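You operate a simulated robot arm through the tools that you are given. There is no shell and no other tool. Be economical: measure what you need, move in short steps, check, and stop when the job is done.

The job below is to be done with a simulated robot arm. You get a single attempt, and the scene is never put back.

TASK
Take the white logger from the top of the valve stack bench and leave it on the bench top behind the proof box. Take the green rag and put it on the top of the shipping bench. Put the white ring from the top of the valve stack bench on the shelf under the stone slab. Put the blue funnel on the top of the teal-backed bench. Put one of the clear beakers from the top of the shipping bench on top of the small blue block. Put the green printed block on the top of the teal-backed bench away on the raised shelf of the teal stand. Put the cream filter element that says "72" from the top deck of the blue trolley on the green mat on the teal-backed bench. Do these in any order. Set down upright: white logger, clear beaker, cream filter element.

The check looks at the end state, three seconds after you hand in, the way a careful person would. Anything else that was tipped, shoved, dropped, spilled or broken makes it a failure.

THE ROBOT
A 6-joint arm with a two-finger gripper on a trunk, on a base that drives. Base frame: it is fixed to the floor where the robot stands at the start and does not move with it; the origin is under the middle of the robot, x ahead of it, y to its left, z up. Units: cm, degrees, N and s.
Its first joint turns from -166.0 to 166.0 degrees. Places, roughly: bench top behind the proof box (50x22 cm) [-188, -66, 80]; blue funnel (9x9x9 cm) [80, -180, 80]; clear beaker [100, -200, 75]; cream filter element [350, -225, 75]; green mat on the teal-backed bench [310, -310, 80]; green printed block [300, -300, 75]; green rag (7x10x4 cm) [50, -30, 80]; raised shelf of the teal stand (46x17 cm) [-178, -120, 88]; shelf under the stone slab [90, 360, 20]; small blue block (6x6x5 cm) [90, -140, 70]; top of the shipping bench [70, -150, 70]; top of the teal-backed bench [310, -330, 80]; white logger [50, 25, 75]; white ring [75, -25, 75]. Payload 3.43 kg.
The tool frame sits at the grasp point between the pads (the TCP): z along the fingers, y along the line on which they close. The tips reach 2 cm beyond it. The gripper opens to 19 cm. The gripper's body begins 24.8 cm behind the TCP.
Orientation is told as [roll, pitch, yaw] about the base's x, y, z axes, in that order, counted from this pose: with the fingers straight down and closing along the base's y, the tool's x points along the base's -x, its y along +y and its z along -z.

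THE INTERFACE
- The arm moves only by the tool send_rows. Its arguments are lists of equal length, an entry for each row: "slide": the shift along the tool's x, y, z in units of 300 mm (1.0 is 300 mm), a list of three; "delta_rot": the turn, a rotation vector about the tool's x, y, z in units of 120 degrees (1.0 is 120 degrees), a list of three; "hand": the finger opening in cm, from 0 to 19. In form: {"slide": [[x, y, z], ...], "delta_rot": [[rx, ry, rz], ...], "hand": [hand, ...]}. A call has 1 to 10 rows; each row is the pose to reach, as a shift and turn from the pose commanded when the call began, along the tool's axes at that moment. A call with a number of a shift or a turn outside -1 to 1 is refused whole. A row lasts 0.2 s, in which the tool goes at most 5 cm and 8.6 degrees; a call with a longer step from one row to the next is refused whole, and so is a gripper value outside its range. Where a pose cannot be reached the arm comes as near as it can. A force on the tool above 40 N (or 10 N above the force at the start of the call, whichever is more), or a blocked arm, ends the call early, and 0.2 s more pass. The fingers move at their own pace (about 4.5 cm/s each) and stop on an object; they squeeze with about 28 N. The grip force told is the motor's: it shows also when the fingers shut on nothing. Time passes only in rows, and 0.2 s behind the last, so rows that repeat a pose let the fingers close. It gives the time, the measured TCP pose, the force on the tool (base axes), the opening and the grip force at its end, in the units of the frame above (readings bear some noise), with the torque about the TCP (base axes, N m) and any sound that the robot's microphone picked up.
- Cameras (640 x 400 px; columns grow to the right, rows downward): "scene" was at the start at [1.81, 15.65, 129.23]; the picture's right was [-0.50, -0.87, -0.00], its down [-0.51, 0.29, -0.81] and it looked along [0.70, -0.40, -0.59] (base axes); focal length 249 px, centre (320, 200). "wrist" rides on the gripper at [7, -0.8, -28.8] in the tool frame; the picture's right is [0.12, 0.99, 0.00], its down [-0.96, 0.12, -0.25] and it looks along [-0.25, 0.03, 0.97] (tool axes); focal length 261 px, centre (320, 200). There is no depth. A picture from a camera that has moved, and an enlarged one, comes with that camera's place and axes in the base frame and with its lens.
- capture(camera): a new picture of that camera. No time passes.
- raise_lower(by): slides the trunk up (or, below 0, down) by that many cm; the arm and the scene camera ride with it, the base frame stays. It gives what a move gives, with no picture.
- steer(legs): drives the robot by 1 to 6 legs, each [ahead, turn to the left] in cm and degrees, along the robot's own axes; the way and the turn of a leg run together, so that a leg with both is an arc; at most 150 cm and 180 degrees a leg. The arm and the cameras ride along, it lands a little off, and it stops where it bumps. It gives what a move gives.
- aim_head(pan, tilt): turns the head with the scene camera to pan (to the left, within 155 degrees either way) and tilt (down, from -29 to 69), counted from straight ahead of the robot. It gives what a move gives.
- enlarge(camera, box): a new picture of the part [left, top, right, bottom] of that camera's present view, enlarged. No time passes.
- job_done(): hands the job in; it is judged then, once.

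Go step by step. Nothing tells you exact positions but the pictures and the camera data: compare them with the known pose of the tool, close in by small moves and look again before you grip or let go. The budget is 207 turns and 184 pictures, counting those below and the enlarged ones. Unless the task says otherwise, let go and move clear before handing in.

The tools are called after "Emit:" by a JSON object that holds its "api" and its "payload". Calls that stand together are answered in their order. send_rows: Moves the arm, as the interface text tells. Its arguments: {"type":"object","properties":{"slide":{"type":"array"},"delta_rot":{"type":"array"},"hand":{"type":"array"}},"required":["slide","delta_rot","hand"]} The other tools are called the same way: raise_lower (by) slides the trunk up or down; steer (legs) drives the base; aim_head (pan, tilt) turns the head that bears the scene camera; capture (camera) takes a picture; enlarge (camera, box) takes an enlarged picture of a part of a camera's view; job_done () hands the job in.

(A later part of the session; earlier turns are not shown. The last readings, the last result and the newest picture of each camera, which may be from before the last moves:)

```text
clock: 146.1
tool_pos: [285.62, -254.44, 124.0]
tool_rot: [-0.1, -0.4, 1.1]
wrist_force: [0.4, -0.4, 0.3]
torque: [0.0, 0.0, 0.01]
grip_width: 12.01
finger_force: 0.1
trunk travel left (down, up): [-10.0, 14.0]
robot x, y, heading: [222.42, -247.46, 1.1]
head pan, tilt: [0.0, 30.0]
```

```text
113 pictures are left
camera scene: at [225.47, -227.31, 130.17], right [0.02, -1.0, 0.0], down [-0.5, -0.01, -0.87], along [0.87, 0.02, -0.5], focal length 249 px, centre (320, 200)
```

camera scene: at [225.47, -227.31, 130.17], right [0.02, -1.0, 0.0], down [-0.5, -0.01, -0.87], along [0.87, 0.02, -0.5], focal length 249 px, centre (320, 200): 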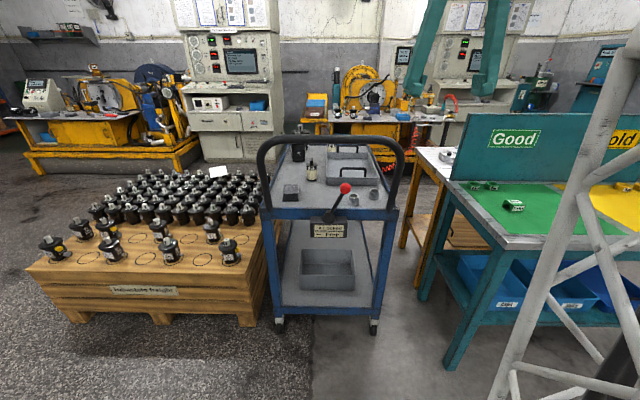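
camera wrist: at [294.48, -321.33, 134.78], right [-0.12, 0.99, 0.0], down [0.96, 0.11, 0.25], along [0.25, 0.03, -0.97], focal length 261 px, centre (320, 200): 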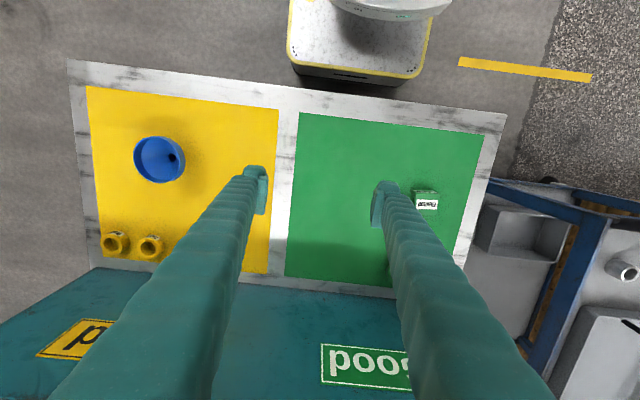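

The trolley's handle end is directly ahead with clear floor. I drive 33 cm forward.

Emit:
{"api": "steer", "payload": {"legs": [[33, -1]]}}

Emit:
{"api": "aim_head", "payload": {"pan": 5, "tilt": 40}}

Emit:
{"api": "capture", "payload": {"camera": "scene"}}

Emit:
{"api": "capture", "payload": {"camera": "wrist"}}

```text
clock: 148.2
tool_pos: [318.71, -255.37, 123.97]
tool_rot: [-0.2, -0.4, 0.1]
wrist_force: [-0.5, -1.0, -0.1]
torque: [-0.01, -0.03, -0.01]
grip_width: 11.99
finger_force: 0.1
trunk travel left (down, up): [-10.0, 14.0]
robot x, y, heading: [255.41, -246.64, -0.1]
head pan, tilt: [0.0, 30.0]
```

```text
clock: 149.0
tool_pos: [318.65, -255.36, 124.01]
tool_rot: [-0.3, -0.4, 0.1]
wrist_force: [-0.4, 0.1, 0.9]
torque: [0.01, 0.01, 0.01]
grip_width: 12.02
finger_force: 0.1
trunk travel left (down, up): [-10.0, 14.0]
robot x, y, heading: [255.95, -247.25, 0.2]
head pan, tilt: [5.0, 40.0]
```

```text
112 pictures are left
camera scene: at [258.41, -226.3, 128.64], right [0.09, -1.0, 0.0], down [-0.64, -0.06, -0.77], along [0.76, 0.07, -0.64], focal length 249 px, centre (320, 200)
```

scene: 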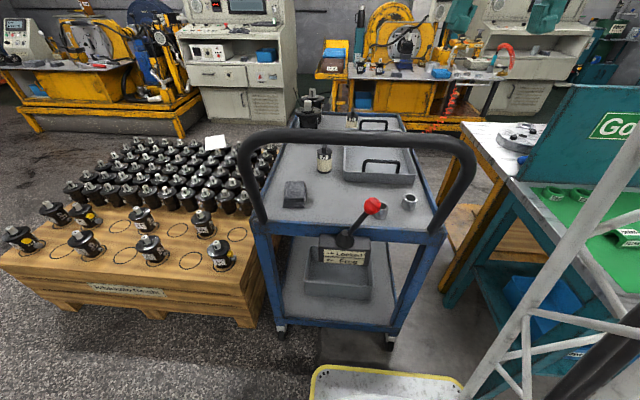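

```text
111 pictures are left
camera wrist: at [311.37, -256.01, 152.6], right [-0.12, 0.99, 0.0], down [0.96, 0.12, 0.25], along [0.25, 0.03, -0.97], focal length 261 px, centre (320, 200)
```

wrist: 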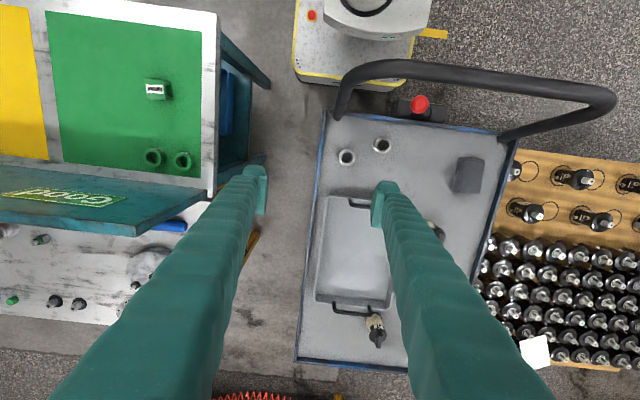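

Emit:
{"api": "enlarge", "payload": {"camera": "scene", "box": [270, 85, 430, 215]}}

```text
3.08 times, centred on (350, 150) of scene
camera zoom: at [258.41, -226.3, 128.64], right [0.09, -1.0, 0.0], down [-0.64, -0.06, -0.77], along [0.76, 0.07, -0.64], focal length 766 px, centre (228, 354)
```

zoom: 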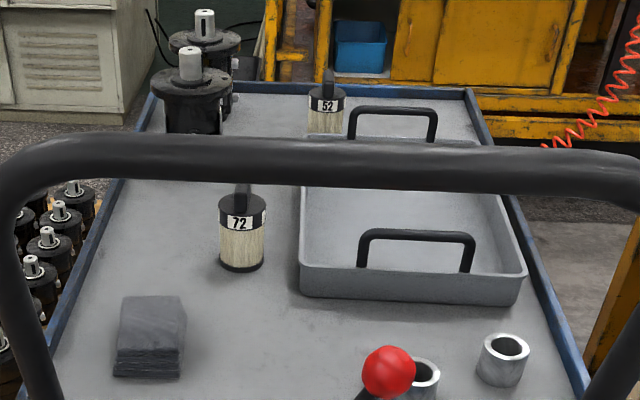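

Confirmed: the front one is "72", at about [339, -220.5]. I move over it at height.

Emit:
{"api": "send_rows", "payload": {"slide": [[-0.08, 0.13, 0], [-0.16, 0.26, 0], [-0.24, 0.39, 0], [-0.32, 0.52, 0], [-0.4, 0.65, 0], [-0.48, 0.78, 0], [-0.56, 0.9, 0], [-0.62, 1.0, 0]], "delta_rot": [[0, 0, 0], [0, 0, 0], [0, 0, 0], [0, 0, 0], [0, 0, 0], [0, 0, 0], [0, 0, 0], [0, 0, 0]], "hand": [12, 12, 12, 12, 12, 12, 12, 12]}}

Emit:
{"api": "capture", "payload": {"camera": "wrist"}}

Emit:
{"api": "capture", "payload": {"camera": "scene"}}

```text
clock: 150.8
tool_pos: [335.78, -225.84, 121.15]
tool_rot: [0.0, -1.2, 0.1]
wrist_force: [-0.3, -0.7, -0.2]
torque: [0.11, -0.07, 0.01]
grip_width: 11.98
finger_force: 0.0
out of reach, approached as far as the arm can: row 6, 7, 8
trunk travel left (down, up): [-10.0, 14.0]
robot x, y, heading: [255.62, -247.27, -0.1]
head pan, tilt: [5.0, 40.0]
```

```text
109 pictures are left
camera wrist: at [328.08, -226.61, 149.64], right [-0.12, 0.99, 0.0], down [0.96, 0.12, 0.27], along [0.27, 0.03, -0.96], focal length 261 px, centre (320, 200)
```

wrist: 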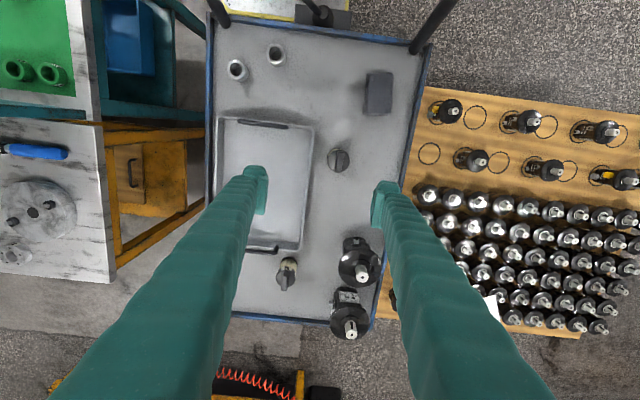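

```text
108 pictures are left
camera scene: at [258.41, -226.31, 128.63], right [0.09, -1.0, 0.0], down [-0.64, -0.06, -0.77], along [0.76, 0.07, -0.64], focal length 249 px, centre (320, 200)
```

scene: 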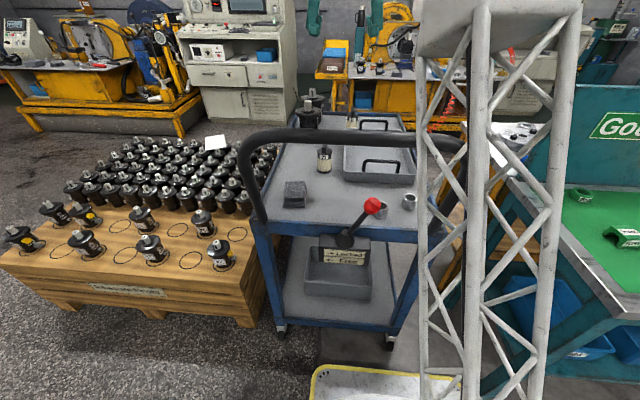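

Element 72 is at about [337, -221]. I descend to about z 100 and check the pose.

Emit:
{"api": "send_rows", "payload": {"slide": [[0, 0.05, 0.12], [0, 0.1, 0.26], [0, 0.13, 0.4], [0, 0.13, 0.54], [0, 0.13, 0.68], [0, 0.13, 0.8]], "delta_rot": [[0, 0, 0], [0, 0, 0], [0, 0, 0], [0, 0, 0], [0, 0, 0], [0, 0, 0]], "hand": [12, 12, 12, 12, 12, 12]}}

Emit:
{"api": "capture", "payload": {"camera": "wrist"}}

Emit:
{"api": "capture", "payload": {"camera": "scene"}}

```text
clock: 152.2
tool_pos: [335.75, -221.81, 97.18]
tool_rot: [-0.2, -0.4, 0.2]
wrist_force: [-0.4, -0.3, -0.2]
torque: [0.01, -0.03, 0.02]
grip_width: 12.01
finger_force: 0.0
trunk travel left (down, up): [-10.0, 14.0]
robot x, y, heading: [255.78, -246.77, 0.3]
head pan, tilt: [5.0, 40.0]
```

```text
107 pictures are left
camera wrist: at [328.47, -222.47, 125.86], right [-0.12, 0.99, 0.0], down [0.96, 0.12, 0.25], along [0.25, 0.03, -0.97], focal length 261 px, centre (320, 200)
```

wrist: 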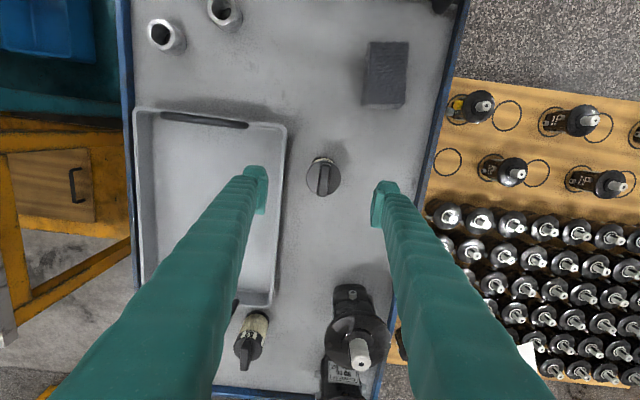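

```text
106 pictures are left
camera scene: at [258.4, -226.29, 128.64], right [0.09, -1.0, 0.0], down [-0.64, -0.06, -0.77], along [0.76, 0.07, -0.64], focal length 249 px, centre (320, 200)
```

scene: 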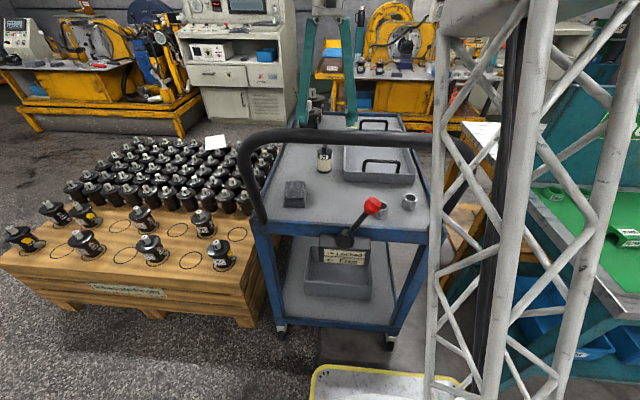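

The element's cap centre is at [335.3, -221.4], with its body about z 78–86 and the tray wall close by. I narrow to 8 cm and lower to z 85, then look.

Emit:
{"api": "send_rows", "payload": {"slide": [[0.01, 0.013, 0], [0.01, 0.013, 0.1], [0.01, 0.013, 0.22], [0.01, 0.013, 0.34], [0.01, 0.013, 0.4], [0.01, 0.013, 0.4]], "delta_rot": [[0, 0, 0], [0, 0, 0], [0, 0, 0], [0, 0, 0], [0, 0, 0], [0, 0, 0]], "hand": [9, 8, 8, 8, 8, 8]}}

Emit:
{"api": "capture", "payload": {"camera": "wrist"}}

Emit:
{"api": "enlarge", "payload": {"camera": "scene", "box": [270, 85, 430, 215]}}

```text
clock: 153.6
tool_pos: [335.76, -221.35, 85.11]
tool_rot: [-0.3, -0.3, 0.3]
wrist_force: [1.0, 0.6, 0.1]
torque: [0.0, 0.0, -0.02]
grip_width: 8.01
finger_force: 0.0
trunk travel left (down, up): [-10.0, 14.0]
robot x, y, heading: [255.78, -247.04, 0.1]
head pan, tilt: [5.0, 40.0]
```

```text
105 pictures are left
camera wrist: at [328.45, -222.04, 113.71], right [-0.12, 0.99, 0.0], down [0.96, 0.12, 0.25], along [0.25, 0.03, -0.97], focal length 261 px, centre (320, 200)
```

wrist: 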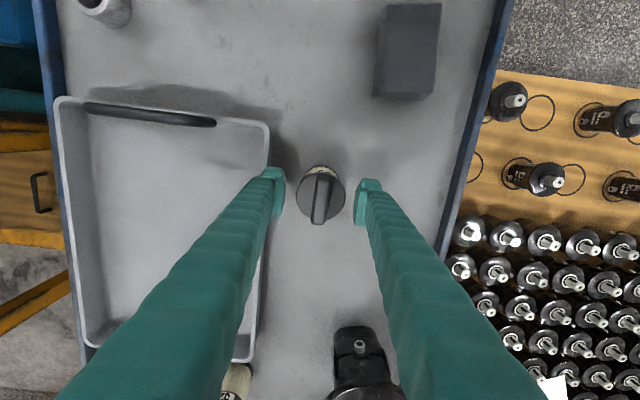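

```text
3.08 times, centred on (350, 150) of scene
camera zoom: at [258.41, -226.29, 128.63], right [0.09, -1.0, 0.0], down [-0.64, -0.06, -0.77], along [0.76, 0.07, -0.64], focal length 766 px, centre (228, 354)
```

zoom: 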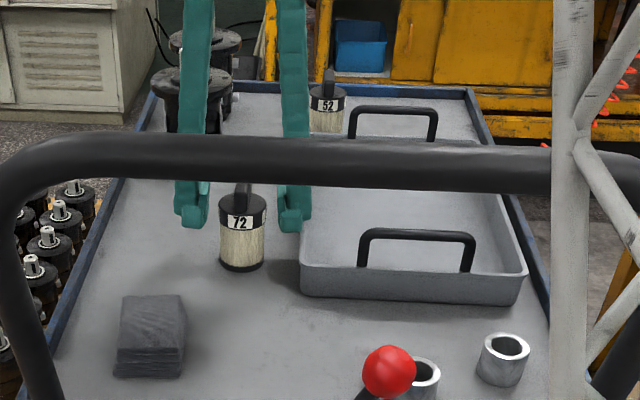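

Well centred, with the left finger just beside the tray. I close here and lift.

Emit:
{"api": "send_rows", "payload": {"slide": [[0, 0, 0], [0, 0, 0], [0, 0, 0], [0, 0, 0], [0, 0, 0]], "delta_rot": [[0, 0, 0], [0, 0, 0], [0, 0, 0], [0, 0, 0], [0, 0, 0]], "hand": [6, 5, 4, 4, 4]}}

Emit:
{"api": "send_rows", "payload": {"slide": [[0, 0, -0.03], [0, 0, -0.1], [0, 0, -0.22], [0, 0, -0.36], [0, 0, -0.5], [0, 0, -0.6]], "delta_rot": [[0, 0, 0], [0, 0, 0], [0, 0, 0], [0, 0, 0], [0, 0, 0], [0, 0, 0]], "hand": [4, 4, 4, 4, 4, 4]}}

Emit:
{"api": "capture", "payload": {"camera": "wrist"}}

Emit:
{"api": "capture", "payload": {"camera": "scene"}}

```text
clock: 154.8
tool_pos: [335.9, -221.31, 85.08]
tool_rot: [-0.2, -0.4, 0.2]
wrist_force: [0.5, 0.8, -0.3]
torque: [-0.02, -0.01, 0.02]
grip_width: 5.33
finger_force: 27.8
trunk travel left (down, up): [-10.0, 14.0]
robot x, y, heading: [255.79, -247.19, 0.1]
head pan, tilt: [5.0, 40.0]
```

```text
clock: 156.2
tool_pos: [335.81, -221.52, 103.27]
tool_rot: [-0.4, -0.4, 0.3]
wrist_force: [0.2, -1.0, -0.9]
torque: [0.0, 0.02, -0.01]
grip_width: 5.32
finger_force: 27.9
trunk travel left (down, up): [-10.0, 14.0]
robot x, y, heading: [255.83, -246.95, -0.2]
head pan, tilt: [5.0, 40.0]
```

```text
103 pictures are left
camera wrist: at [328.45, -222.15, 131.88], right [-0.12, 0.99, 0.0], down [0.96, 0.12, 0.25], along [0.25, 0.03, -0.97], focal length 261 px, centre (320, 200)
```

wrist: 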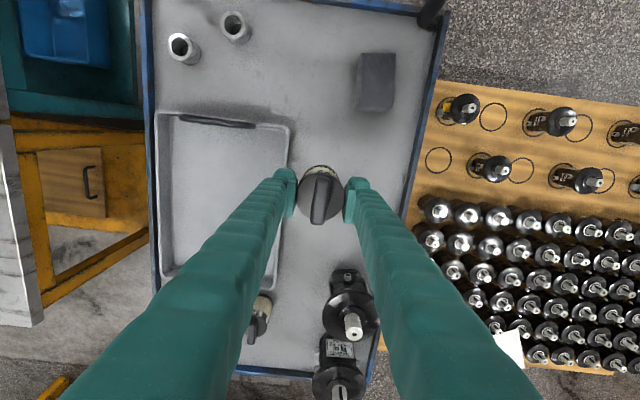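

```text
102 pictures are left
camera scene: at [258.43, -226.28, 128.63], right [0.09, -1.0, 0.0], down [-0.64, -0.06, -0.77], along [0.76, 0.07, -0.64], focal length 249 px, centre (320, 200)
```

scene: 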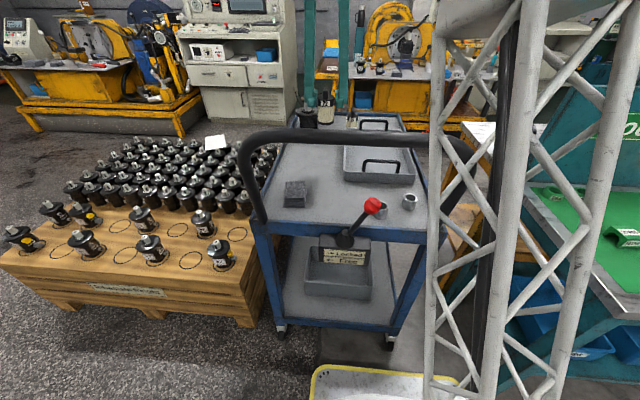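

Element 72 is held. I carry it along the deck at x 334, then round the handle and panel onto the green mat.

Emit:
{"api": "send_rows", "payload": {"slide": [[0.01, -0.15, 0], [0.02, -0.3, 0], [0.03, -0.45, 0], [0.04, -0.6, 0], [0.05, -0.75, 0], [0.06, -0.9, 0], [0.06, -1.0, 0]], "delta_rot": [[0, 0, 0], [0, 0, 0], [0, 0, 0], [0, 0, 0], [0, 0, 0], [0, 0, 0], [0, 0, 0]], "hand": [4, 4, 4, 4, 4, 4, 4]}}

Emit:
{"api": "send_rows", "payload": {"slide": [[0.05, -0.15, 0], [0.1, -0.3, 0], [0.18, -0.44, 0], [0.28, -0.56, 0], [0.38, -0.68, 0], [0.48, -0.8, 0], [0.58, -0.92, 0], [0.68, -1.0, 0], [0.76, -1.0, 0]], "delta_rot": [[0, 0, 0], [0, 0, 0], [0, 0, 0], [0, 0, 0], [0, 0, 0], [0, 0, 0], [0, 0, 0], [0, 0, 0], [0, 0, 0]], "hand": [4, 4, 4, 4, 4, 4, 4, 4, 4]}}

Emit:
{"api": "aim_head", "payload": {"pan": -30, "tilt": 45}}

Emit:
{"api": "capture", "payload": {"camera": "scene"}}

Emit:
{"api": "capture", "payload": {"camera": "wrist"}}

```text
clock: 157.8
tool_pos: [334.0, -251.6, 103.31]
tool_rot: [-0.2, -0.5, 0.3]
wrist_force: [0.2, 1.0, -0.8]
torque: [-0.12, -0.01, 0.04]
grip_width: 5.34
finger_force: 27.7
trunk travel left (down, up): [-10.0, 14.0]
robot x, y, heading: [255.65, -246.95, 0.2]
head pan, tilt: [5.0, 40.0]
```

```text
clock: 159.8
tool_pos: [311.27, -281.6, 103.29]
tool_rot: [-0.2, -0.4, 0.2]
wrist_force: [0.3, 0.3, -0.8]
torque: [-0.03, 0.11, 0.0]
grip_width: 5.35
finger_force: 27.7
trunk travel left (down, up): [-10.0, 14.0]
robot x, y, heading: [255.81, -247.27, -0.1]
head pan, tilt: [5.0, 40.0]
```

```text
clock: 160.8
tool_pos: [311.23, -281.7, 103.05]
tool_rot: [-0.2, -0.3, 0.1]
wrist_force: [0.4, -0.5, -1.1]
torque: [0.02, -0.02, 0.02]
grip_width: 5.35
finger_force: 28.2
trunk travel left (down, up): [-10.0, 14.0]
robot x, y, heading: [255.9, -247.0, 0.0]
head pan, tilt: [-30.0, 45.0]
```

```text
101 pictures are left
camera scene: at [256.99, -231.12, 127.91], right [-0.5, -0.87, 0.0], down [-0.61, 0.35, -0.71], along [0.61, -0.35, -0.71], focal length 249 px, centre (320, 200)
```

scene: 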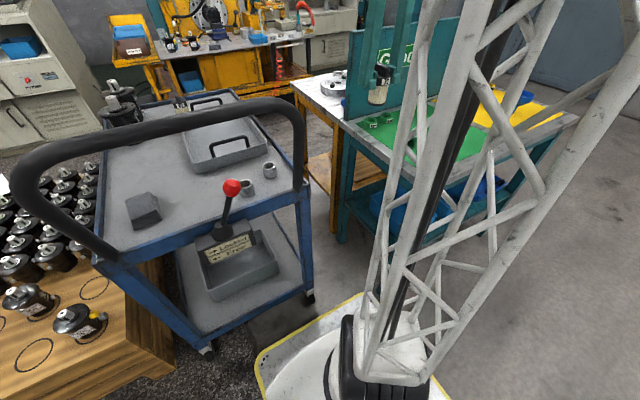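

```text
100 pictures are left
camera wrist: at [303.88, -282.33, 131.84], right [-0.12, 0.99, 0.0], down [0.96, 0.12, 0.25], along [0.25, 0.03, -0.97], focal length 261 px, centre (320, 200)
```

wrist: 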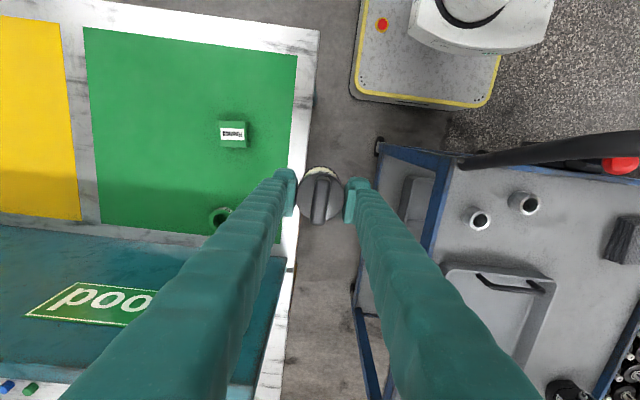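

I move on to about [304, -314], clear of the green block, and lower partway.

Emit:
{"api": "send_rows", "payload": {"slide": [[0.04, -0.15, 0], [0.08, -0.3, 0], [0.12, -0.45, 0], [0.16, -0.6, 0], [0.2, -0.75, 0], [0.24, -0.9, 0], [0.24, -1.0, 0.06], [0.24, -1.0, 0.2], [0.24, -1.0, 0.3]], "delta_rot": [[0, 0, 0], [0, 0, 0], [0, 0, 0], [0, 0, 0], [0, 0, 0], [0, 0, 0], [0, 0, 0], [0, 0, 0], [0, 0, 0]], "hand": [4, 4, 4, 4, 4, 4, 4, 4, 4]}}

Emit:
{"api": "capture", "payload": {"camera": "wrist"}}

```text
clock: 162.8
tool_pos: [304.17, -311.68, 94.1]
tool_rot: [-0.2, -0.5, 0.1]
wrist_force: [0.1, 0.2, -1.2]
torque: [-0.03, -0.01, -0.02]
grip_width: 5.32
finger_force: 28.3
trunk travel left (down, up): [-10.0, 14.0]
robot x, y, heading: [256.02, -247.2, -0.1]
head pan, tilt: [-30.0, 45.0]
```

```text
99 pictures are left
camera wrist: at [296.76, -312.32, 122.7], right [-0.12, 0.99, -0.01], down [0.96, 0.12, 0.25], along [0.25, 0.03, -0.97], focal length 261 px, centre (320, 200)
```

wrist: 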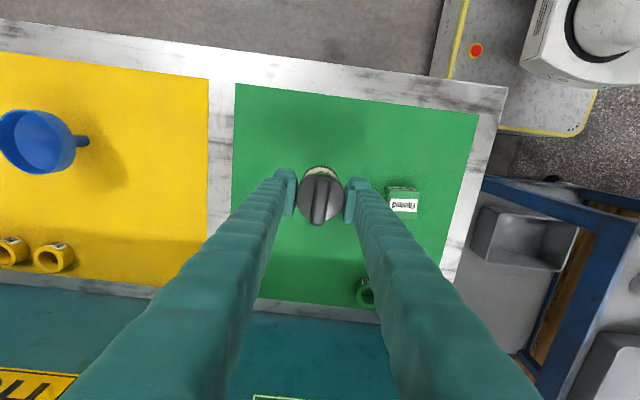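

I shift 3 cm further from the block and lower to contact.

Emit:
{"api": "send_rows", "payload": {"slide": [[0, -0.1, 0.05], [0, -0.1, 0.15], [0, -0.1, 0.25], [0, -0.1, 0.29], [0, -0.1, 0.31], [0, -0.1, 0.325], [0, -0.1, 0.34], [0, -0.1, 0.355], [0, -0.1, 0.37], [0, -0.1, 0.385]], "delta_rot": [[0, 0, 0], [0, 0, 0], [0, 0, 0], [0, 0, 0], [0, 0, 0], [0, 0, 0], [0, 0, 0], [0, 0, 0], [0, 0, 0], [0, 0, 0]], "hand": [4, 4, 4, 4, 4, 4, 4, 4, 4, 4]}}

Emit:
{"api": "capture", "payload": {"camera": "wrist"}}

```text
clock: 165.0
tool_pos: [304.17, -314.73, 82.82]
tool_rot: [-0.3, -0.6, 0.0]
wrist_force: [1.8, 2.0, 20.8]
torque: [0.19, 0.09, 0.02]
grip_width: 5.38
finger_force: 28.1
trunk travel left (down, up): [-10.0, 14.0]
robot x, y, heading: [255.62, -246.86, -0.1]
head pan, tilt: [-30.0, 45.0]
```

```text
98 pictures are left
camera wrist: at [296.84, -315.26, 111.32], right [-0.12, 0.99, -0.01], down [0.96, 0.12, 0.25], along [0.25, 0.03, -0.97], focal length 261 px, centre (320, 200)
```

wrist: 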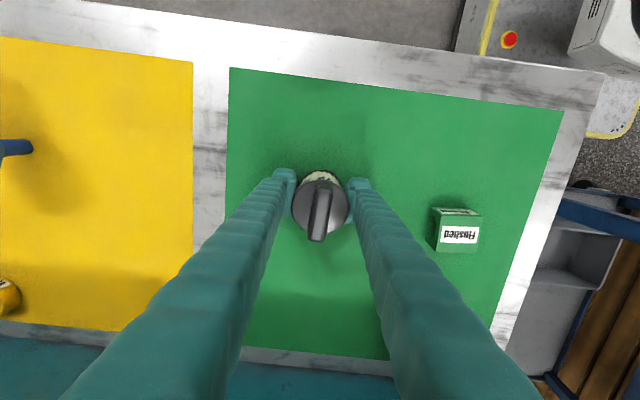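

Contact at 21 N. I release and rise.

Emit:
{"api": "send_rows", "payload": {"slide": [[0, 0, -0.005], [0, 0, -0.005], [0, 0, -0.005], [0, 0, -0.005], [0, 0, -0.005], [0, 0, -0.1], [0, 0, -0.25], [0, 0, -0.4], [0, 0, -0.55], [0, 0, -0.7]], "delta_rot": [[0, 0, 0], [0, 0, 0], [0, 0, 0], [0, 0, 0], [0, 0, 0], [0, 0, 0], [0, 0, 0], [0, 0, 0], [0, 0, 0], [0, 0, 0]], "hand": [6, 7, 8, 9, 10, 10, 10, 10, 10, 10]}}

Emit:
{"api": "capture", "payload": {"camera": "wrist"}}

Emit:
{"api": "enlarge", "payload": {"camera": "wrist", "box": [280, 120, 480, 245]}}

```text
clock: 167.2
tool_pos: [304.0, -314.68, 103.65]
tool_rot: [-0.2, -0.4, 0.2]
wrist_force: [-0.1, -0.5, -0.2]
torque: [0.01, 0.02, -0.03]
grip_width: 10.0
finger_force: 0.1
trunk travel left (down, up): [-10.0, 14.0]
robot x, y, heading: [256.06, -247.2, 0.1]
head pan, tilt: [-30.0, 45.0]
```

```text
97 pictures are left
camera wrist: at [296.67, -315.29, 132.3], right [-0.12, 0.99, 0.0], down [0.96, 0.12, 0.25], along [0.25, 0.03, -0.97], focal length 261 px, centre (320, 200)
```

wrist: 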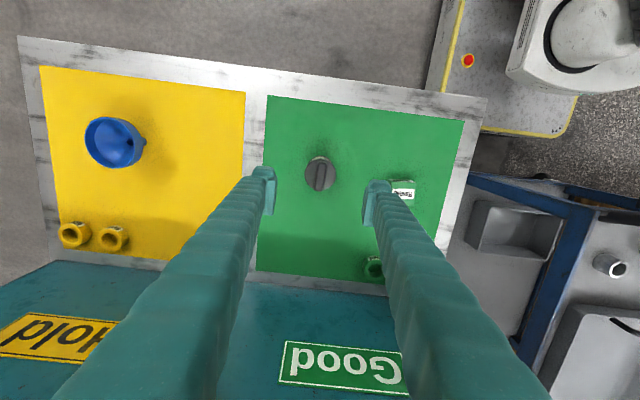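

```text
3.20 times, centred on (380, 182) of wrist
camera zoom: at [296.67, -315.29, 132.3], right [-0.12, 0.99, 0.0], down [0.96, 0.12, 0.25], along [0.25, 0.03, -0.97], focal length 834 px, centre (128, 256)
```

zoom: 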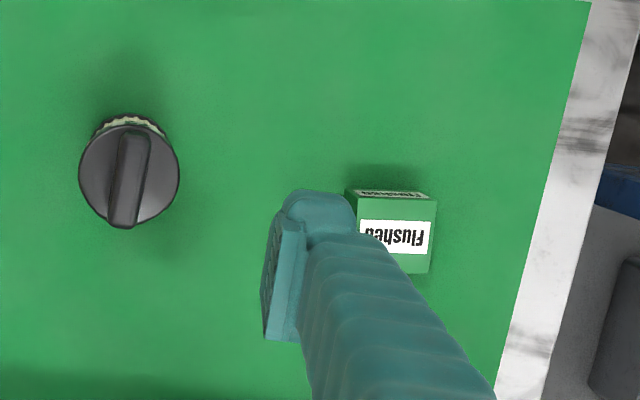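

The filter stands upright on the mat. Now the green "Flushed" block at about [306.3, -297.3]: I move above it and look.

Emit:
{"api": "send_rows", "payload": {"slide": [[-0.02, 0.15, 0], [-0.04, 0.3, 0], [-0.06, 0.45, 0], [-0.075, 0.58, 0], [-0.075, 0.58, 0.12], [-0.075, 0.58, 0.26], [-0.075, 0.58, 0.38]], "delta_rot": [[0, 0, 0], [0, 0, 0], [0, 0, 0], [0, 0, 0], [0, 0, 0], [0, 0, 0], [0, 0, 0]], "hand": [10, 10, 10, 10, 10, 10, 10]}}

Emit:
{"api": "capture", "payload": {"camera": "wrist"}}

```text
clock: 168.8
tool_pos: [306.4, -297.22, 92.14]
tool_rot: [-0.2, -0.6, 0.0]
wrist_force: [0.4, -0.2, -0.1]
torque: [-0.02, -0.03, 0.01]
grip_width: 9.99
finger_force: 0.0
trunk travel left (down, up): [-10.0, 14.0]
robot x, y, heading: [255.99, -247.39, 0.1]
head pan, tilt: [-30.0, 45.0]
```

```text
95 pictures are left
camera wrist: at [299.06, -297.85, 120.79], right [-0.12, 0.99, -0.01], down [0.96, 0.12, 0.25], along [0.25, 0.03, -0.97], focal length 261 px, centre (320, 200)
```

wrist: 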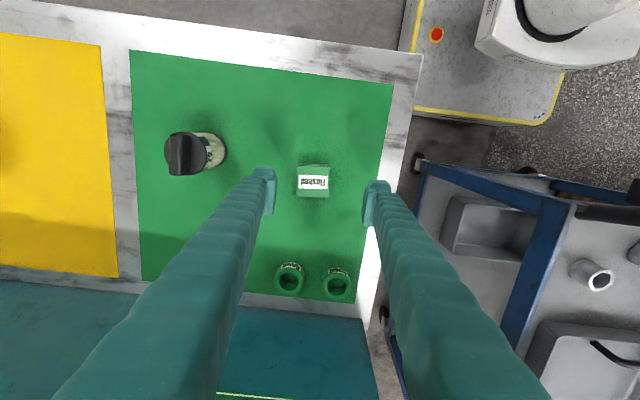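

Block centre is at [306.3, -298]. I shift slightly, go down, close and lift.

Emit:
{"api": "send_rows", "payload": {"slide": [[0, -0.025, 0.1], [0, -0.025, 0.22], [0, -0.025, 0.32], [0, -0.025, 0.385], [0, -0.025, 0.385], [0, -0.025, 0.385], [0, -0.025, 0.385], [0, -0.025, 0.385], [0, -0.025, 0.385], [0, -0.025, 0.385]], "delta_rot": [[0, 0, 0], [0, 0, 0], [0, 0, 0], [0, 0, 0], [0, 0, 0], [0, 0, 0], [0, 0, 0], [0, 0, 0], [0, 0, 0], [0, 0, 0]], "hand": [10, 9, 9, 9, 7, 5, 4, 3, 3, 3]}}

Emit:
{"api": "send_rows", "payload": {"slide": [[0, 0, -0.05], [0, 0, -0.2], [0, 0, -0.35], [0, 0, -0.5], [0, 0, -0.65], [0, 0, -0.8], [0, 0, -0.9]], "delta_rot": [[0, 0, 0], [0, 0, 0], [0, 0, 0], [0, 0, 0], [0, 0, 0], [0, 0, 0], [0, 0, 0]], "hand": [3, 3, 3, 3, 3, 3, 3]}}

Emit:
{"api": "capture", "payload": {"camera": "wrist"}}

```text
clock: 169.8
tool_pos: [306.52, -298.14, 81.97]
tool_rot: [-0.5, -0.7, 0.0]
wrist_force: [-5.8, 0.3, 17.5]
torque: [1.03, 0.21, 0.42]
grip_width: 9.17
finger_force: 1.3
trunk travel left (down, up): [-10.0, 14.0]
robot x, y, heading: [255.59, -247.18, 0.1]
head pan, tilt: [-30.0, 45.0]
stopped in row 4: the force on the tool passed its limit at 54 N (the readings are from after the stop); the commanded pose is now the measured one
```

```text
clock: 171.3
tool_pos: [306.29, -297.88, 108.85]
tool_rot: [-0.6, -0.6, 0.0]
wrist_force: [-0.3, -0.3, 0.0]
torque: [0.0, 0.01, 0.0]
grip_width: 2.98
finger_force: 0.0
trunk travel left (down, up): [-10.0, 14.0]
robot x, y, heading: [255.27, -247.4, -0.1]
head pan, tilt: [-30.0, 45.0]
```

```text
94 pictures are left
camera wrist: at [298.87, -298.33, 137.37], right [-0.12, 0.99, -0.01], down [0.96, 0.12, 0.26], along [0.26, 0.02, -0.97], focal length 261 px, centre (320, 200)
```

wrist: 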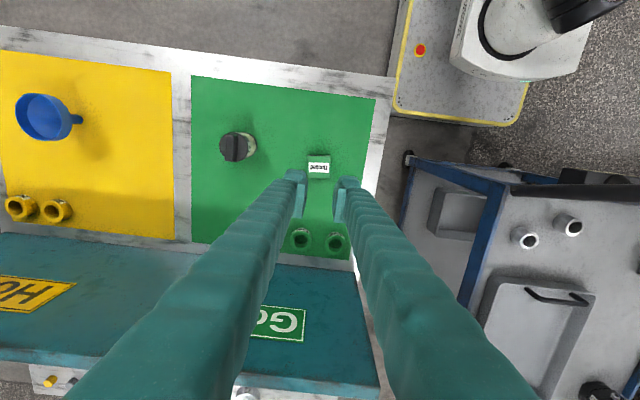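

The bench stopped the fingers at z 82, so the block wasn't gripped. I reopen, go down to z 82.6 and then close.

Emit:
{"api": "send_rows", "payload": {"slide": [[0, 0, 0.0], [0, 0, 0.0], [0, 0, 0.0], [0.01, 0, 0.14], [0.01, 0, 0.28], [0.01, 0, 0.42], [0.01, 0, 0.56], [0.01, 0, 0.7], [0.01, 0, 0.82], [0.01, 0, 0.87]], "delta_rot": [[0, 0, 0], [0, 0, 0], [0, 0, 0], [0, 0, 0], [0, 0, 0], [0, 0, 0], [0, 0, 0], [0, 0, 0], [0, 0, 0], [0.003, 0.003, 0]], "hand": [9, 9, 9, 9, 9, 9, 9, 9, 9, 9]}}

Emit:
{"api": "capture", "payload": {"camera": "wrist"}}

```text
clock: 173.6
tool_pos: [306.29, -298.11, 82.63]
tool_rot: [-0.8, -0.3, 0.0]
wrist_force: [0.4, -1.1, 0.0]
torque: [0.01, -0.02, 0.03]
grip_width: 8.99
finger_force: 0.2
trunk travel left (down, up): [-10.0, 14.0]
robot x, y, heading: [255.96, -247.36, -0.2]
head pan, tilt: [-30.0, 45.0]
```

```text
93 pictures are left
camera wrist: at [298.99, -298.39, 111.18], right [-0.12, 0.99, -0.02], down [0.96, 0.12, 0.25], along [0.25, 0.02, -0.97], focal length 261 px, centre (320, 200)
```

wrist: 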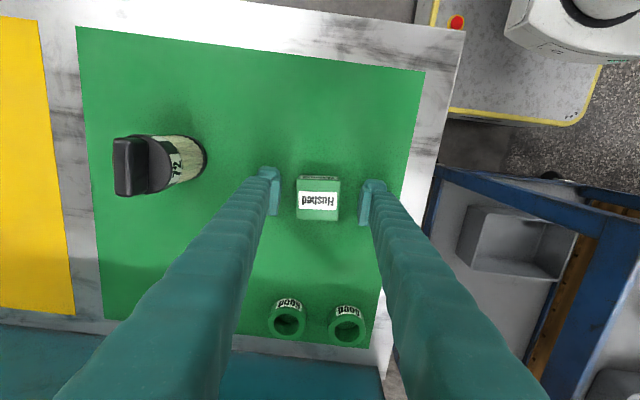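

The block is between the fingers. I level the hand slightly, close and lift.

Emit:
{"api": "send_rows", "payload": {"slide": [[0, 0, 0], [0, 0, 0], [0, 0, 0], [0, 0, 0], [0, 0, 0], [0, 0, 0]], "delta_rot": [[-0.006, 0.0025, 0], [-0.006, 0.0025, 0], [-0.006, 0.0025, 0], [-0.006, 0.0025, 0], [-0.006, 0.0025, 0], [-0.006, 0.0025, 0]], "hand": [7, 6, 5, 4, 3, 3]}}

Emit:
{"api": "send_rows", "payload": {"slide": [[0, 0, -0.05], [0, 0, -0.2], [0, 0, -0.35], [0, 0, -0.5], [0, 0, -0.65], [0, 0, -0.8], [0, 0, -0.9]], "delta_rot": [[0, 0, 0], [0, 0, 0], [0, 0, 0], [0, 0, 0], [0, 0, 0], [0, 0, 0], [0, 0, 0]], "hand": [3, 3, 3, 3, 3, 3, 3]}}

Emit:
{"api": "capture", "payload": {"camera": "wrist"}}

```text
clock: 174.9
tool_pos: [306.22, -298.09, 82.56]
tool_rot: [-0.1, 0.0, 0.1]
wrist_force: [0.4, 0.0, -0.4]
torque: [-0.05, 0.01, 0.0]
grip_width: 4.58
finger_force: 27.7
trunk travel left (down, up): [-10.0, 14.0]
robot x, y, heading: [255.72, -246.99, 0.0]
head pan, tilt: [-30.0, 45.0]
```

```text
clock: 176.6
tool_pos: [306.21, -297.86, 109.76]
tool_rot: [-0.1, 0.1, 0.1]
wrist_force: [0.4, 0.0, -0.8]
torque: [0.05, 0.03, 0.0]
grip_width: 4.56
finger_force: 27.9
trunk travel left (down, up): [-10.0, 14.0]
robot x, y, heading: [255.6, -246.89, -0.1]
head pan, tilt: [-30.0, 45.0]
```

```text
92 pictures are left
camera wrist: at [299.15, -298.47, 138.55], right [-0.12, 0.99, 0.0], down [0.96, 0.12, 0.25], along [0.24, 0.03, -0.97], focal length 261 px, centre (320, 200)
```

wrist: 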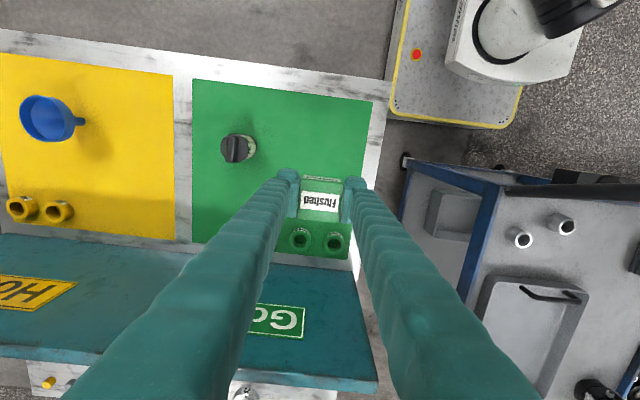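

The block is held. I back straight out along y -247, then turn towards the teal stand.

Emit:
{"api": "steer", "payload": {"legs": [[-150, 0], [-110, 0]]}}

Emit:
{"api": "steer", "payload": {"legs": [[-40, 0], [0, 150]]}}

Emit:
{"api": "aim_head", "payload": {"pan": 0, "tilt": 25}}

Emit:
{"api": "capture", "payload": {"camera": "scene"}}

```text
clock: 185.3
tool_pos: [146.14, -298.72, 109.66]
tool_rot: [-0.1, 0.1, -0.9]
wrist_force: [-0.2, -2.7, -0.4]
torque: [0.64, -0.22, 0.01]
grip_width: 4.65
finger_force: 28.2
trunk travel left (down, up): [-10.0, 14.0]
robot x, y, heading: [96.76, -250.0, -7.8]
head pan, tilt: [-30.0, 45.0]
stopped in leg 2: the robot was blocked; the commanded pose is now the measured one
```

```text
clock: 186.8
tool_pos: [132.5, -297.84, 109.66]
tool_rot: [-0.1, 0.1, -1.3]
wrist_force: [-0.4, 0.8, -1.0]
torque: [0.03, -0.03, 0.01]
grip_width: 4.64
finger_force: 28.1
trunk travel left (down, up): [-10.0, 14.0]
robot x, y, heading: [82.75, -250.23, -8.2]
head pan, tilt: [-30.0, 45.0]
stopped in leg 1: the robot was blocked; the commanded pose is now the measured one
```

```text
clock: 187.7
tool_pos: [132.36, -297.71, 109.71]
tool_rot: [-0.1, 0.2, -1.3]
wrist_force: [-1.0, -0.1, -0.7]
torque: [0.02, -0.02, -0.04]
grip_width: 4.65
finger_force: 28.8
trunk travel left (down, up): [-10.0, 14.0]
robot x, y, heading: [83.17, -250.22, -8.7]
head pan, tilt: [0.0, 25.0]
```

```text
91 pictures are left
camera scene: at [89.4, -230.91, 130.96], right [-0.15, -0.99, 0.0], down [-0.42, 0.06, -0.91], along [0.9, -0.14, -0.42], focal length 249 px, centre (320, 200)
```

scene: 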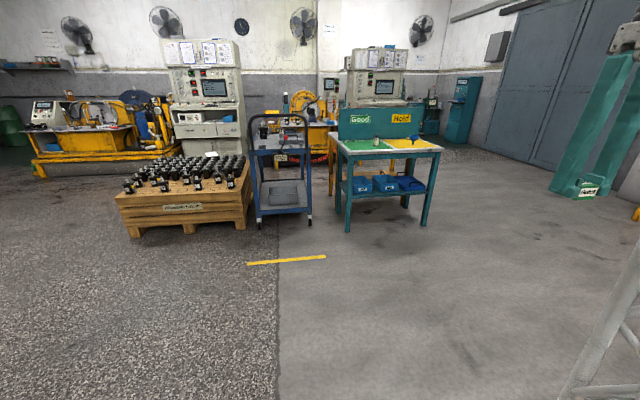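

Something blocked the robot and the arm was pushed round a little. I look behind before moving any further.

Emit:
{"api": "aim_head", "payload": {"pan": 120, "tilt": 45}}

Emit:
{"api": "capture", "payload": {"camera": "scene"}}

Emit:
{"api": "aim_head", "payload": {"pan": -120, "tilt": 45}}

Emit:
{"api": "capture", "payload": {"camera": "scene"}}

Emit:
{"api": "capture", "payload": {"camera": "wrist"}}

```text
clock: 189.7
tool_pos: [132.49, -297.74, 109.77]
tool_rot: [0.0, 0.1, -1.3]
wrist_force: [0.1, 0.7, -0.3]
torque: [-0.02, 0.01, 0.01]
grip_width: 4.66
finger_force: 27.6
trunk travel left (down, up): [-10.0, 14.0]
robot x, y, heading: [82.8, -250.24, -8.3]
head pan, tilt: [120.0, 45.0]
```

```text
90 pictures are left
camera scene: at [77.34, -221.94, 127.91], right [0.93, 0.36, 0.0], down [0.26, -0.66, -0.71], along [-0.26, 0.66, -0.71], focal length 249 px, centre (320, 200)
```

scene: 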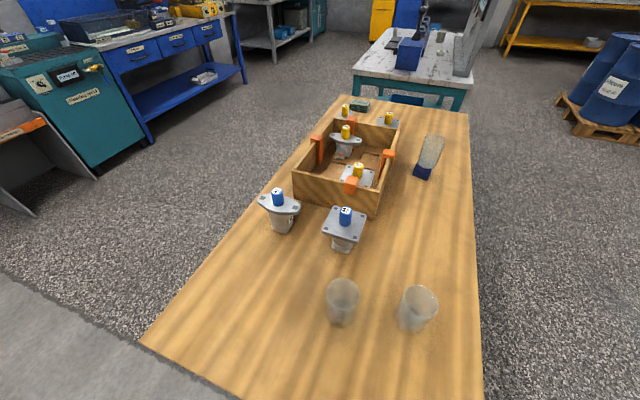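

```text
clock: 193.1
tool_pos: [132.51, -297.71, 109.74]
tool_rot: [0.0, 0.1, -1.4]
wrist_force: [0.2, 0.4, 0.1]
torque: [0.01, 0.02, 0.01]
grip_width: 4.65
finger_force: 28.0
trunk travel left (down, up): [-10.0, 14.0]
robot x, y, heading: [83.21, -250.42, -8.6]
head pan, tilt: [-120.0, 45.0]
```

```text
89 pictures are left
camera scene: at [75.22, -235.87, 127.91], right [-0.78, 0.62, 0.0], down [0.44, 0.55, -0.71], along [-0.44, -0.55, -0.71], focal length 249 px, centre (320, 200)
```

scene: 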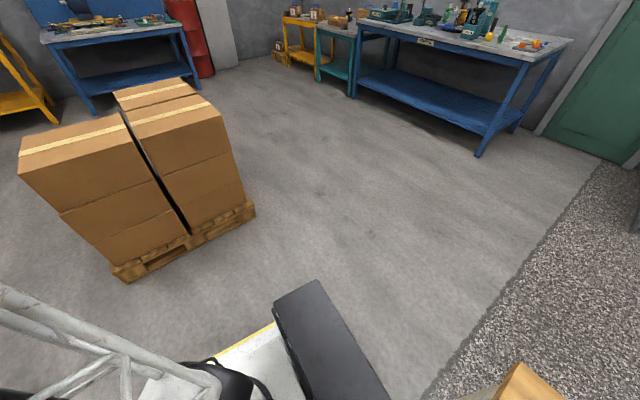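

```text
88 pictures are left
camera wrist: at [125.44, -298.22, 138.41], right [-0.1, 1.0, 0.0], down [0.96, 0.09, 0.25], along [0.24, 0.02, -0.97], focal length 261 px, centre (320, 200)
```

wrist: 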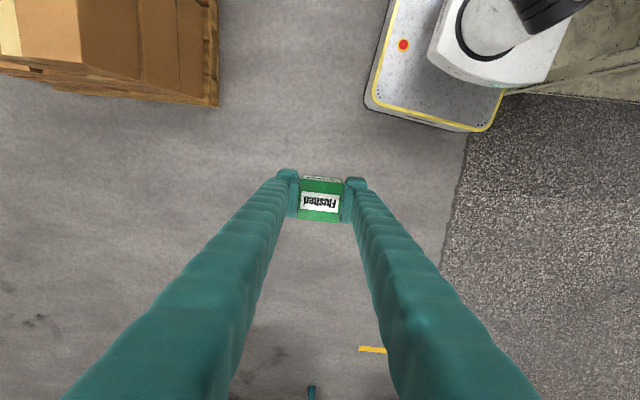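

The robot's left rear touched the shipping bench, which reaches to y -220; everything on it still stands. I pull forward away from it and turn round in the open space.

Emit:
{"api": "steer", "payload": {"legs": [[65, 0], [0, -25], [20, 0]]}}

Emit:
{"api": "steer", "payload": {"legs": [[0, -146]]}}

Emit:
{"api": "aim_head", "payload": {"pan": 0, "tilt": 25}}

Emit:
{"api": "capture", "payload": {"camera": "scene"}}

```text
clock: 199.3
tool_pos: [189.39, -334.76, 109.63]
tool_rot: [-0.1, 0.1, -26.2]
wrist_force: [-0.6, -0.5, 0.7]
torque: [-0.01, 0.02, -0.02]
grip_width: 4.62
finger_force: 28.1
trunk travel left (down, up): [-10.0, 14.0]
robot x, y, heading: [164.45, -270.43, -33.3]
head pan, tilt: [-120.0, 45.0]
```

```text
clock: 205.9
tool_pos: [106.49, -234.03, 109.78]
tool_rot: [-0.1, 0.2, -170.0]
wrist_force: [0.7, 0.4, 0.0]
torque: [-0.02, 0.0, -0.02]
grip_width: 4.62
finger_force: 28.0
trunk travel left (down, up): [-10.0, 14.0]
robot x, y, heading: [164.26, -270.92, -177.4]
head pan, tilt: [-120.0, 45.0]
```

```text
clock: 207.9
tool_pos: [106.47, -233.91, 109.7]
tool_rot: [-0.2, 0.2, -170.1]
wrist_force: [0.9, 0.2, -0.7]
torque: [0.01, 0.02, 0.02]
grip_width: 4.64
finger_force: 27.9
trunk travel left (down, up): [-10.0, 14.0]
robot x, y, heading: [164.01, -270.97, -177.5]
head pan, tilt: [0.0, 25.0]
```

```text
87 pictures are left
camera scene: at [162.2, -290.71, 130.97], right [-0.04, 1.0, 0.0], down [0.42, 0.02, -0.91], along [-0.91, -0.04, -0.42], focal length 249 px, centre (320, 200)
```

scene: 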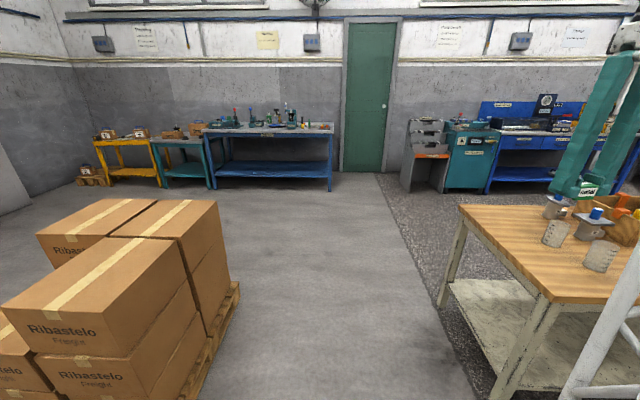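

The corridor is clear. I drive through it to about x -45 and turn towards the teal cabinet.

Emit:
{"api": "steer", "payload": {"legs": [[150, 0], [60, 0], [0, -60]]}}

Emit:
{"api": "aim_head", "payload": {"pan": 25, "tilt": 22}}

Emit:
{"api": "capture", "payload": {"camera": "scene"}}

```text
clock: 221.1
tool_pos: [-39.93, -207.42, 109.69]
tool_rot: [0.0, 0.2, 127.7]
wrist_force: [-0.5, -0.5, -0.2]
torque: [-0.01, -0.03, 0.01]
grip_width: 4.63
finger_force: 28.4
trunk travel left (down, up): [-10.0, 14.0]
robot x, y, heading: [-45.67, -275.6, 120.5]
head pan, tilt: [0.0, 25.0]
```

```text
clock: 222.0
tool_pos: [-39.82, -207.4, 109.73]
tool_rot: [-0.1, 0.1, 127.7]
wrist_force: [-0.6, 0.4, -0.3]
torque: [0.01, 0.01, 0.01]
grip_width: 4.63
finger_force: 27.6
trunk travel left (down, up): [-10.0, 14.0]
robot x, y, heading: [-45.64, -275.81, 120.3]
head pan, tilt: [25.0, 22.0]
```

```text
86 pictures are left
camera scene: at [-67.06, -285.58, 131.45], right [0.57, 0.82, 0.0], down [0.31, -0.21, -0.93], along [-0.76, 0.53, -0.37], focal length 249 px, centre (320, 200)
```

scene: 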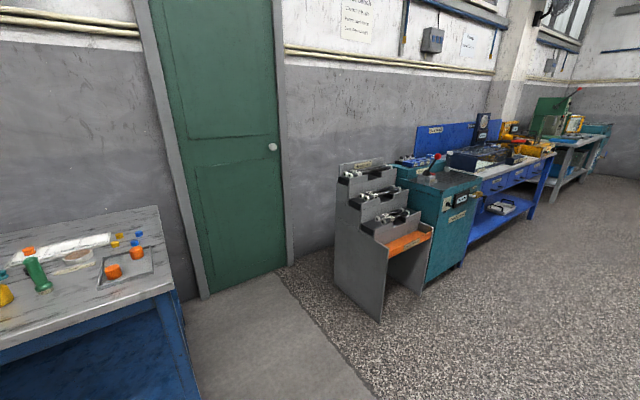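

The teal stand is ahead left. I drive up towards (-83, -128) and look at it.

Emit:
{"api": "steer", "payload": {"legs": [[0, -15.5], [148, 0], [0, 50]]}}

Emit:
{"api": "aim_head", "payload": {"pan": 20, "tilt": 30}}

Emit:
{"api": "capture", "payload": {"camera": "scene"}}

```text
clock: 232.7
tool_pos: [-121.2, -73.58, 109.77]
tool_rot: [-0.2, 0.0, 164.1]
wrist_force: [0.3, 0.9, 0.0]
torque: [0.03, 0.02, 0.03]
grip_width: 4.64
finger_force: 27.6
trunk travel left (down, up): [-10.0, 14.0]
robot x, y, heading: [-85.19, -132.05, 156.8]
head pan, tilt: [25.0, 22.0]
```

```text
clock: 233.4
tool_pos: [-121.38, -73.56, 109.63]
tool_rot: [0.0, 0.1, 164.1]
wrist_force: [-0.3, 0.5, 0.3]
torque: [-0.03, 0.02, -0.02]
grip_width: 4.62
finger_force: 28.0
trunk travel left (down, up): [-10.0, 14.0]
robot x, y, heading: [-85.64, -132.24, 156.7]
head pan, tilt: [20.0, 30.0]
```

```text
85 pictures are left
camera scene: at [-96.41, -151.93, 130.17], right [0.06, 1.0, 0.0], down [0.5, -0.03, -0.87], along [-0.86, 0.05, -0.5], focal length 249 px, centre (320, 200)
```

scene: 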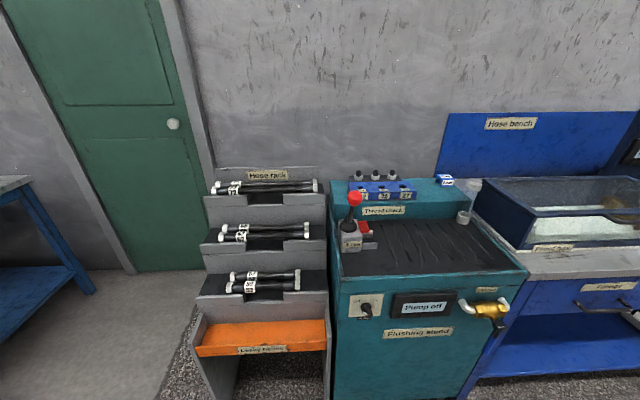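

Emit:
{"api": "enlarge", "payload": {"camera": "scene", "box": [320, 140, 640, 300]}}

```text
2.00 times, centred on (480, 220) of scene
camera zoom: at [-96.41, -151.93, 130.17], right [0.06, 1.0, 0.0], down [0.5, -0.03, -0.87], along [-0.86, 0.05, -0.5], focal length 498 px, centre (0, 160)
```

zoom: 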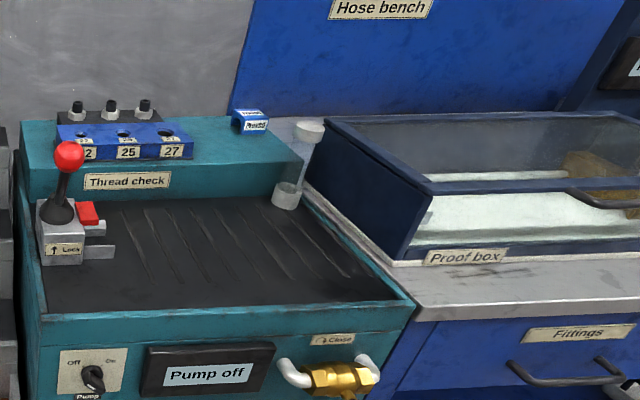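

The raised shelf ("Thread check") spans about x -166 to -183, y -143 to -98, with a free gap near y -110. I square up to the stand and move closer.

Emit:
{"api": "steer", "payload": {"legs": [[0, 23.3], [13, 0]]}}

Emit:
{"api": "aim_head", "payload": {"pan": 0, "tilt": 35}}

Emit:
{"api": "capture", "payload": {"camera": "scene"}}

Emit:
{"api": "capture", "payload": {"camera": "wrist"}}

```text
clock: 236.0
tool_pos: [-154.69, -93.08, 109.74]
tool_rot: [-0.1, 0.1, -172.3]
wrist_force: [0.6, 0.0, 0.1]
torque: [0.05, 0.0, 0.03]
grip_width: 4.62
finger_force: 28.3
trunk travel left (down, up): [-10.0, 14.0]
robot x, y, heading: [-98.15, -131.85, -179.4]
head pan, tilt: [20.0, 30.0]
```

```text
clock: 236.8
tool_pos: [-154.78, -93.11, 109.68]
tool_rot: [0.0, 0.1, -172.3]
wrist_force: [-0.1, -1.0, -0.1]
torque: [0.0, 0.02, -0.01]
grip_width: 4.64
finger_force: 28.4
trunk travel left (down, up): [-10.0, 14.0]
robot x, y, heading: [-98.35, -132.06, -179.6]
head pan, tilt: [0.0, 35.0]
```

```text
83 pictures are left
camera scene: at [-100.93, -151.8, 129.39], right [-0.01, 1.0, 0.0], down [0.57, 0.0, -0.82], along [-0.82, -0.01, -0.57], focal length 249 px, centre (320, 200)
```

scene: 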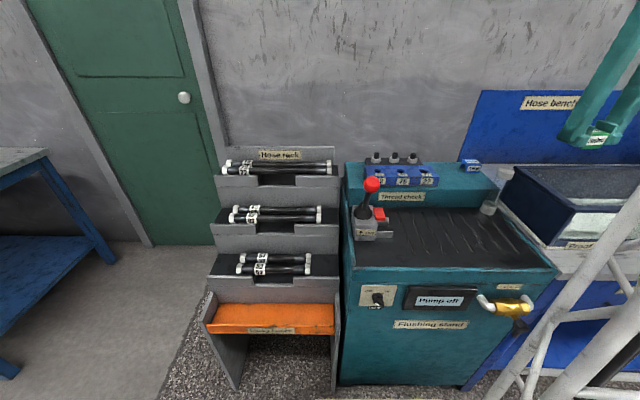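

```text
82 pictures are left
camera wrist: at [-148.1, -91.16, 138.41], right [0.25, -0.97, 0.0], down [-0.94, -0.24, 0.25], along [-0.24, -0.06, -0.97], focal length 261 px, centre (320, 200)
```

wrist: 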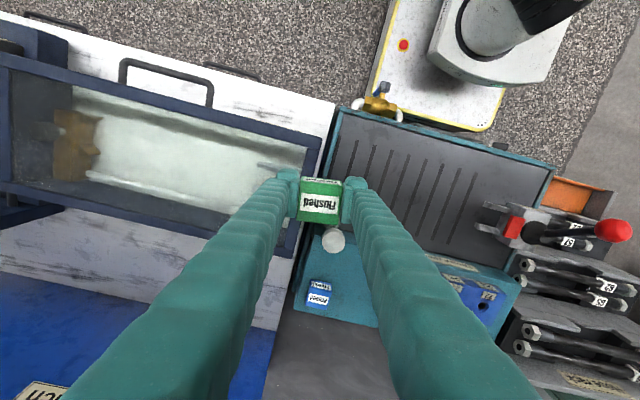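

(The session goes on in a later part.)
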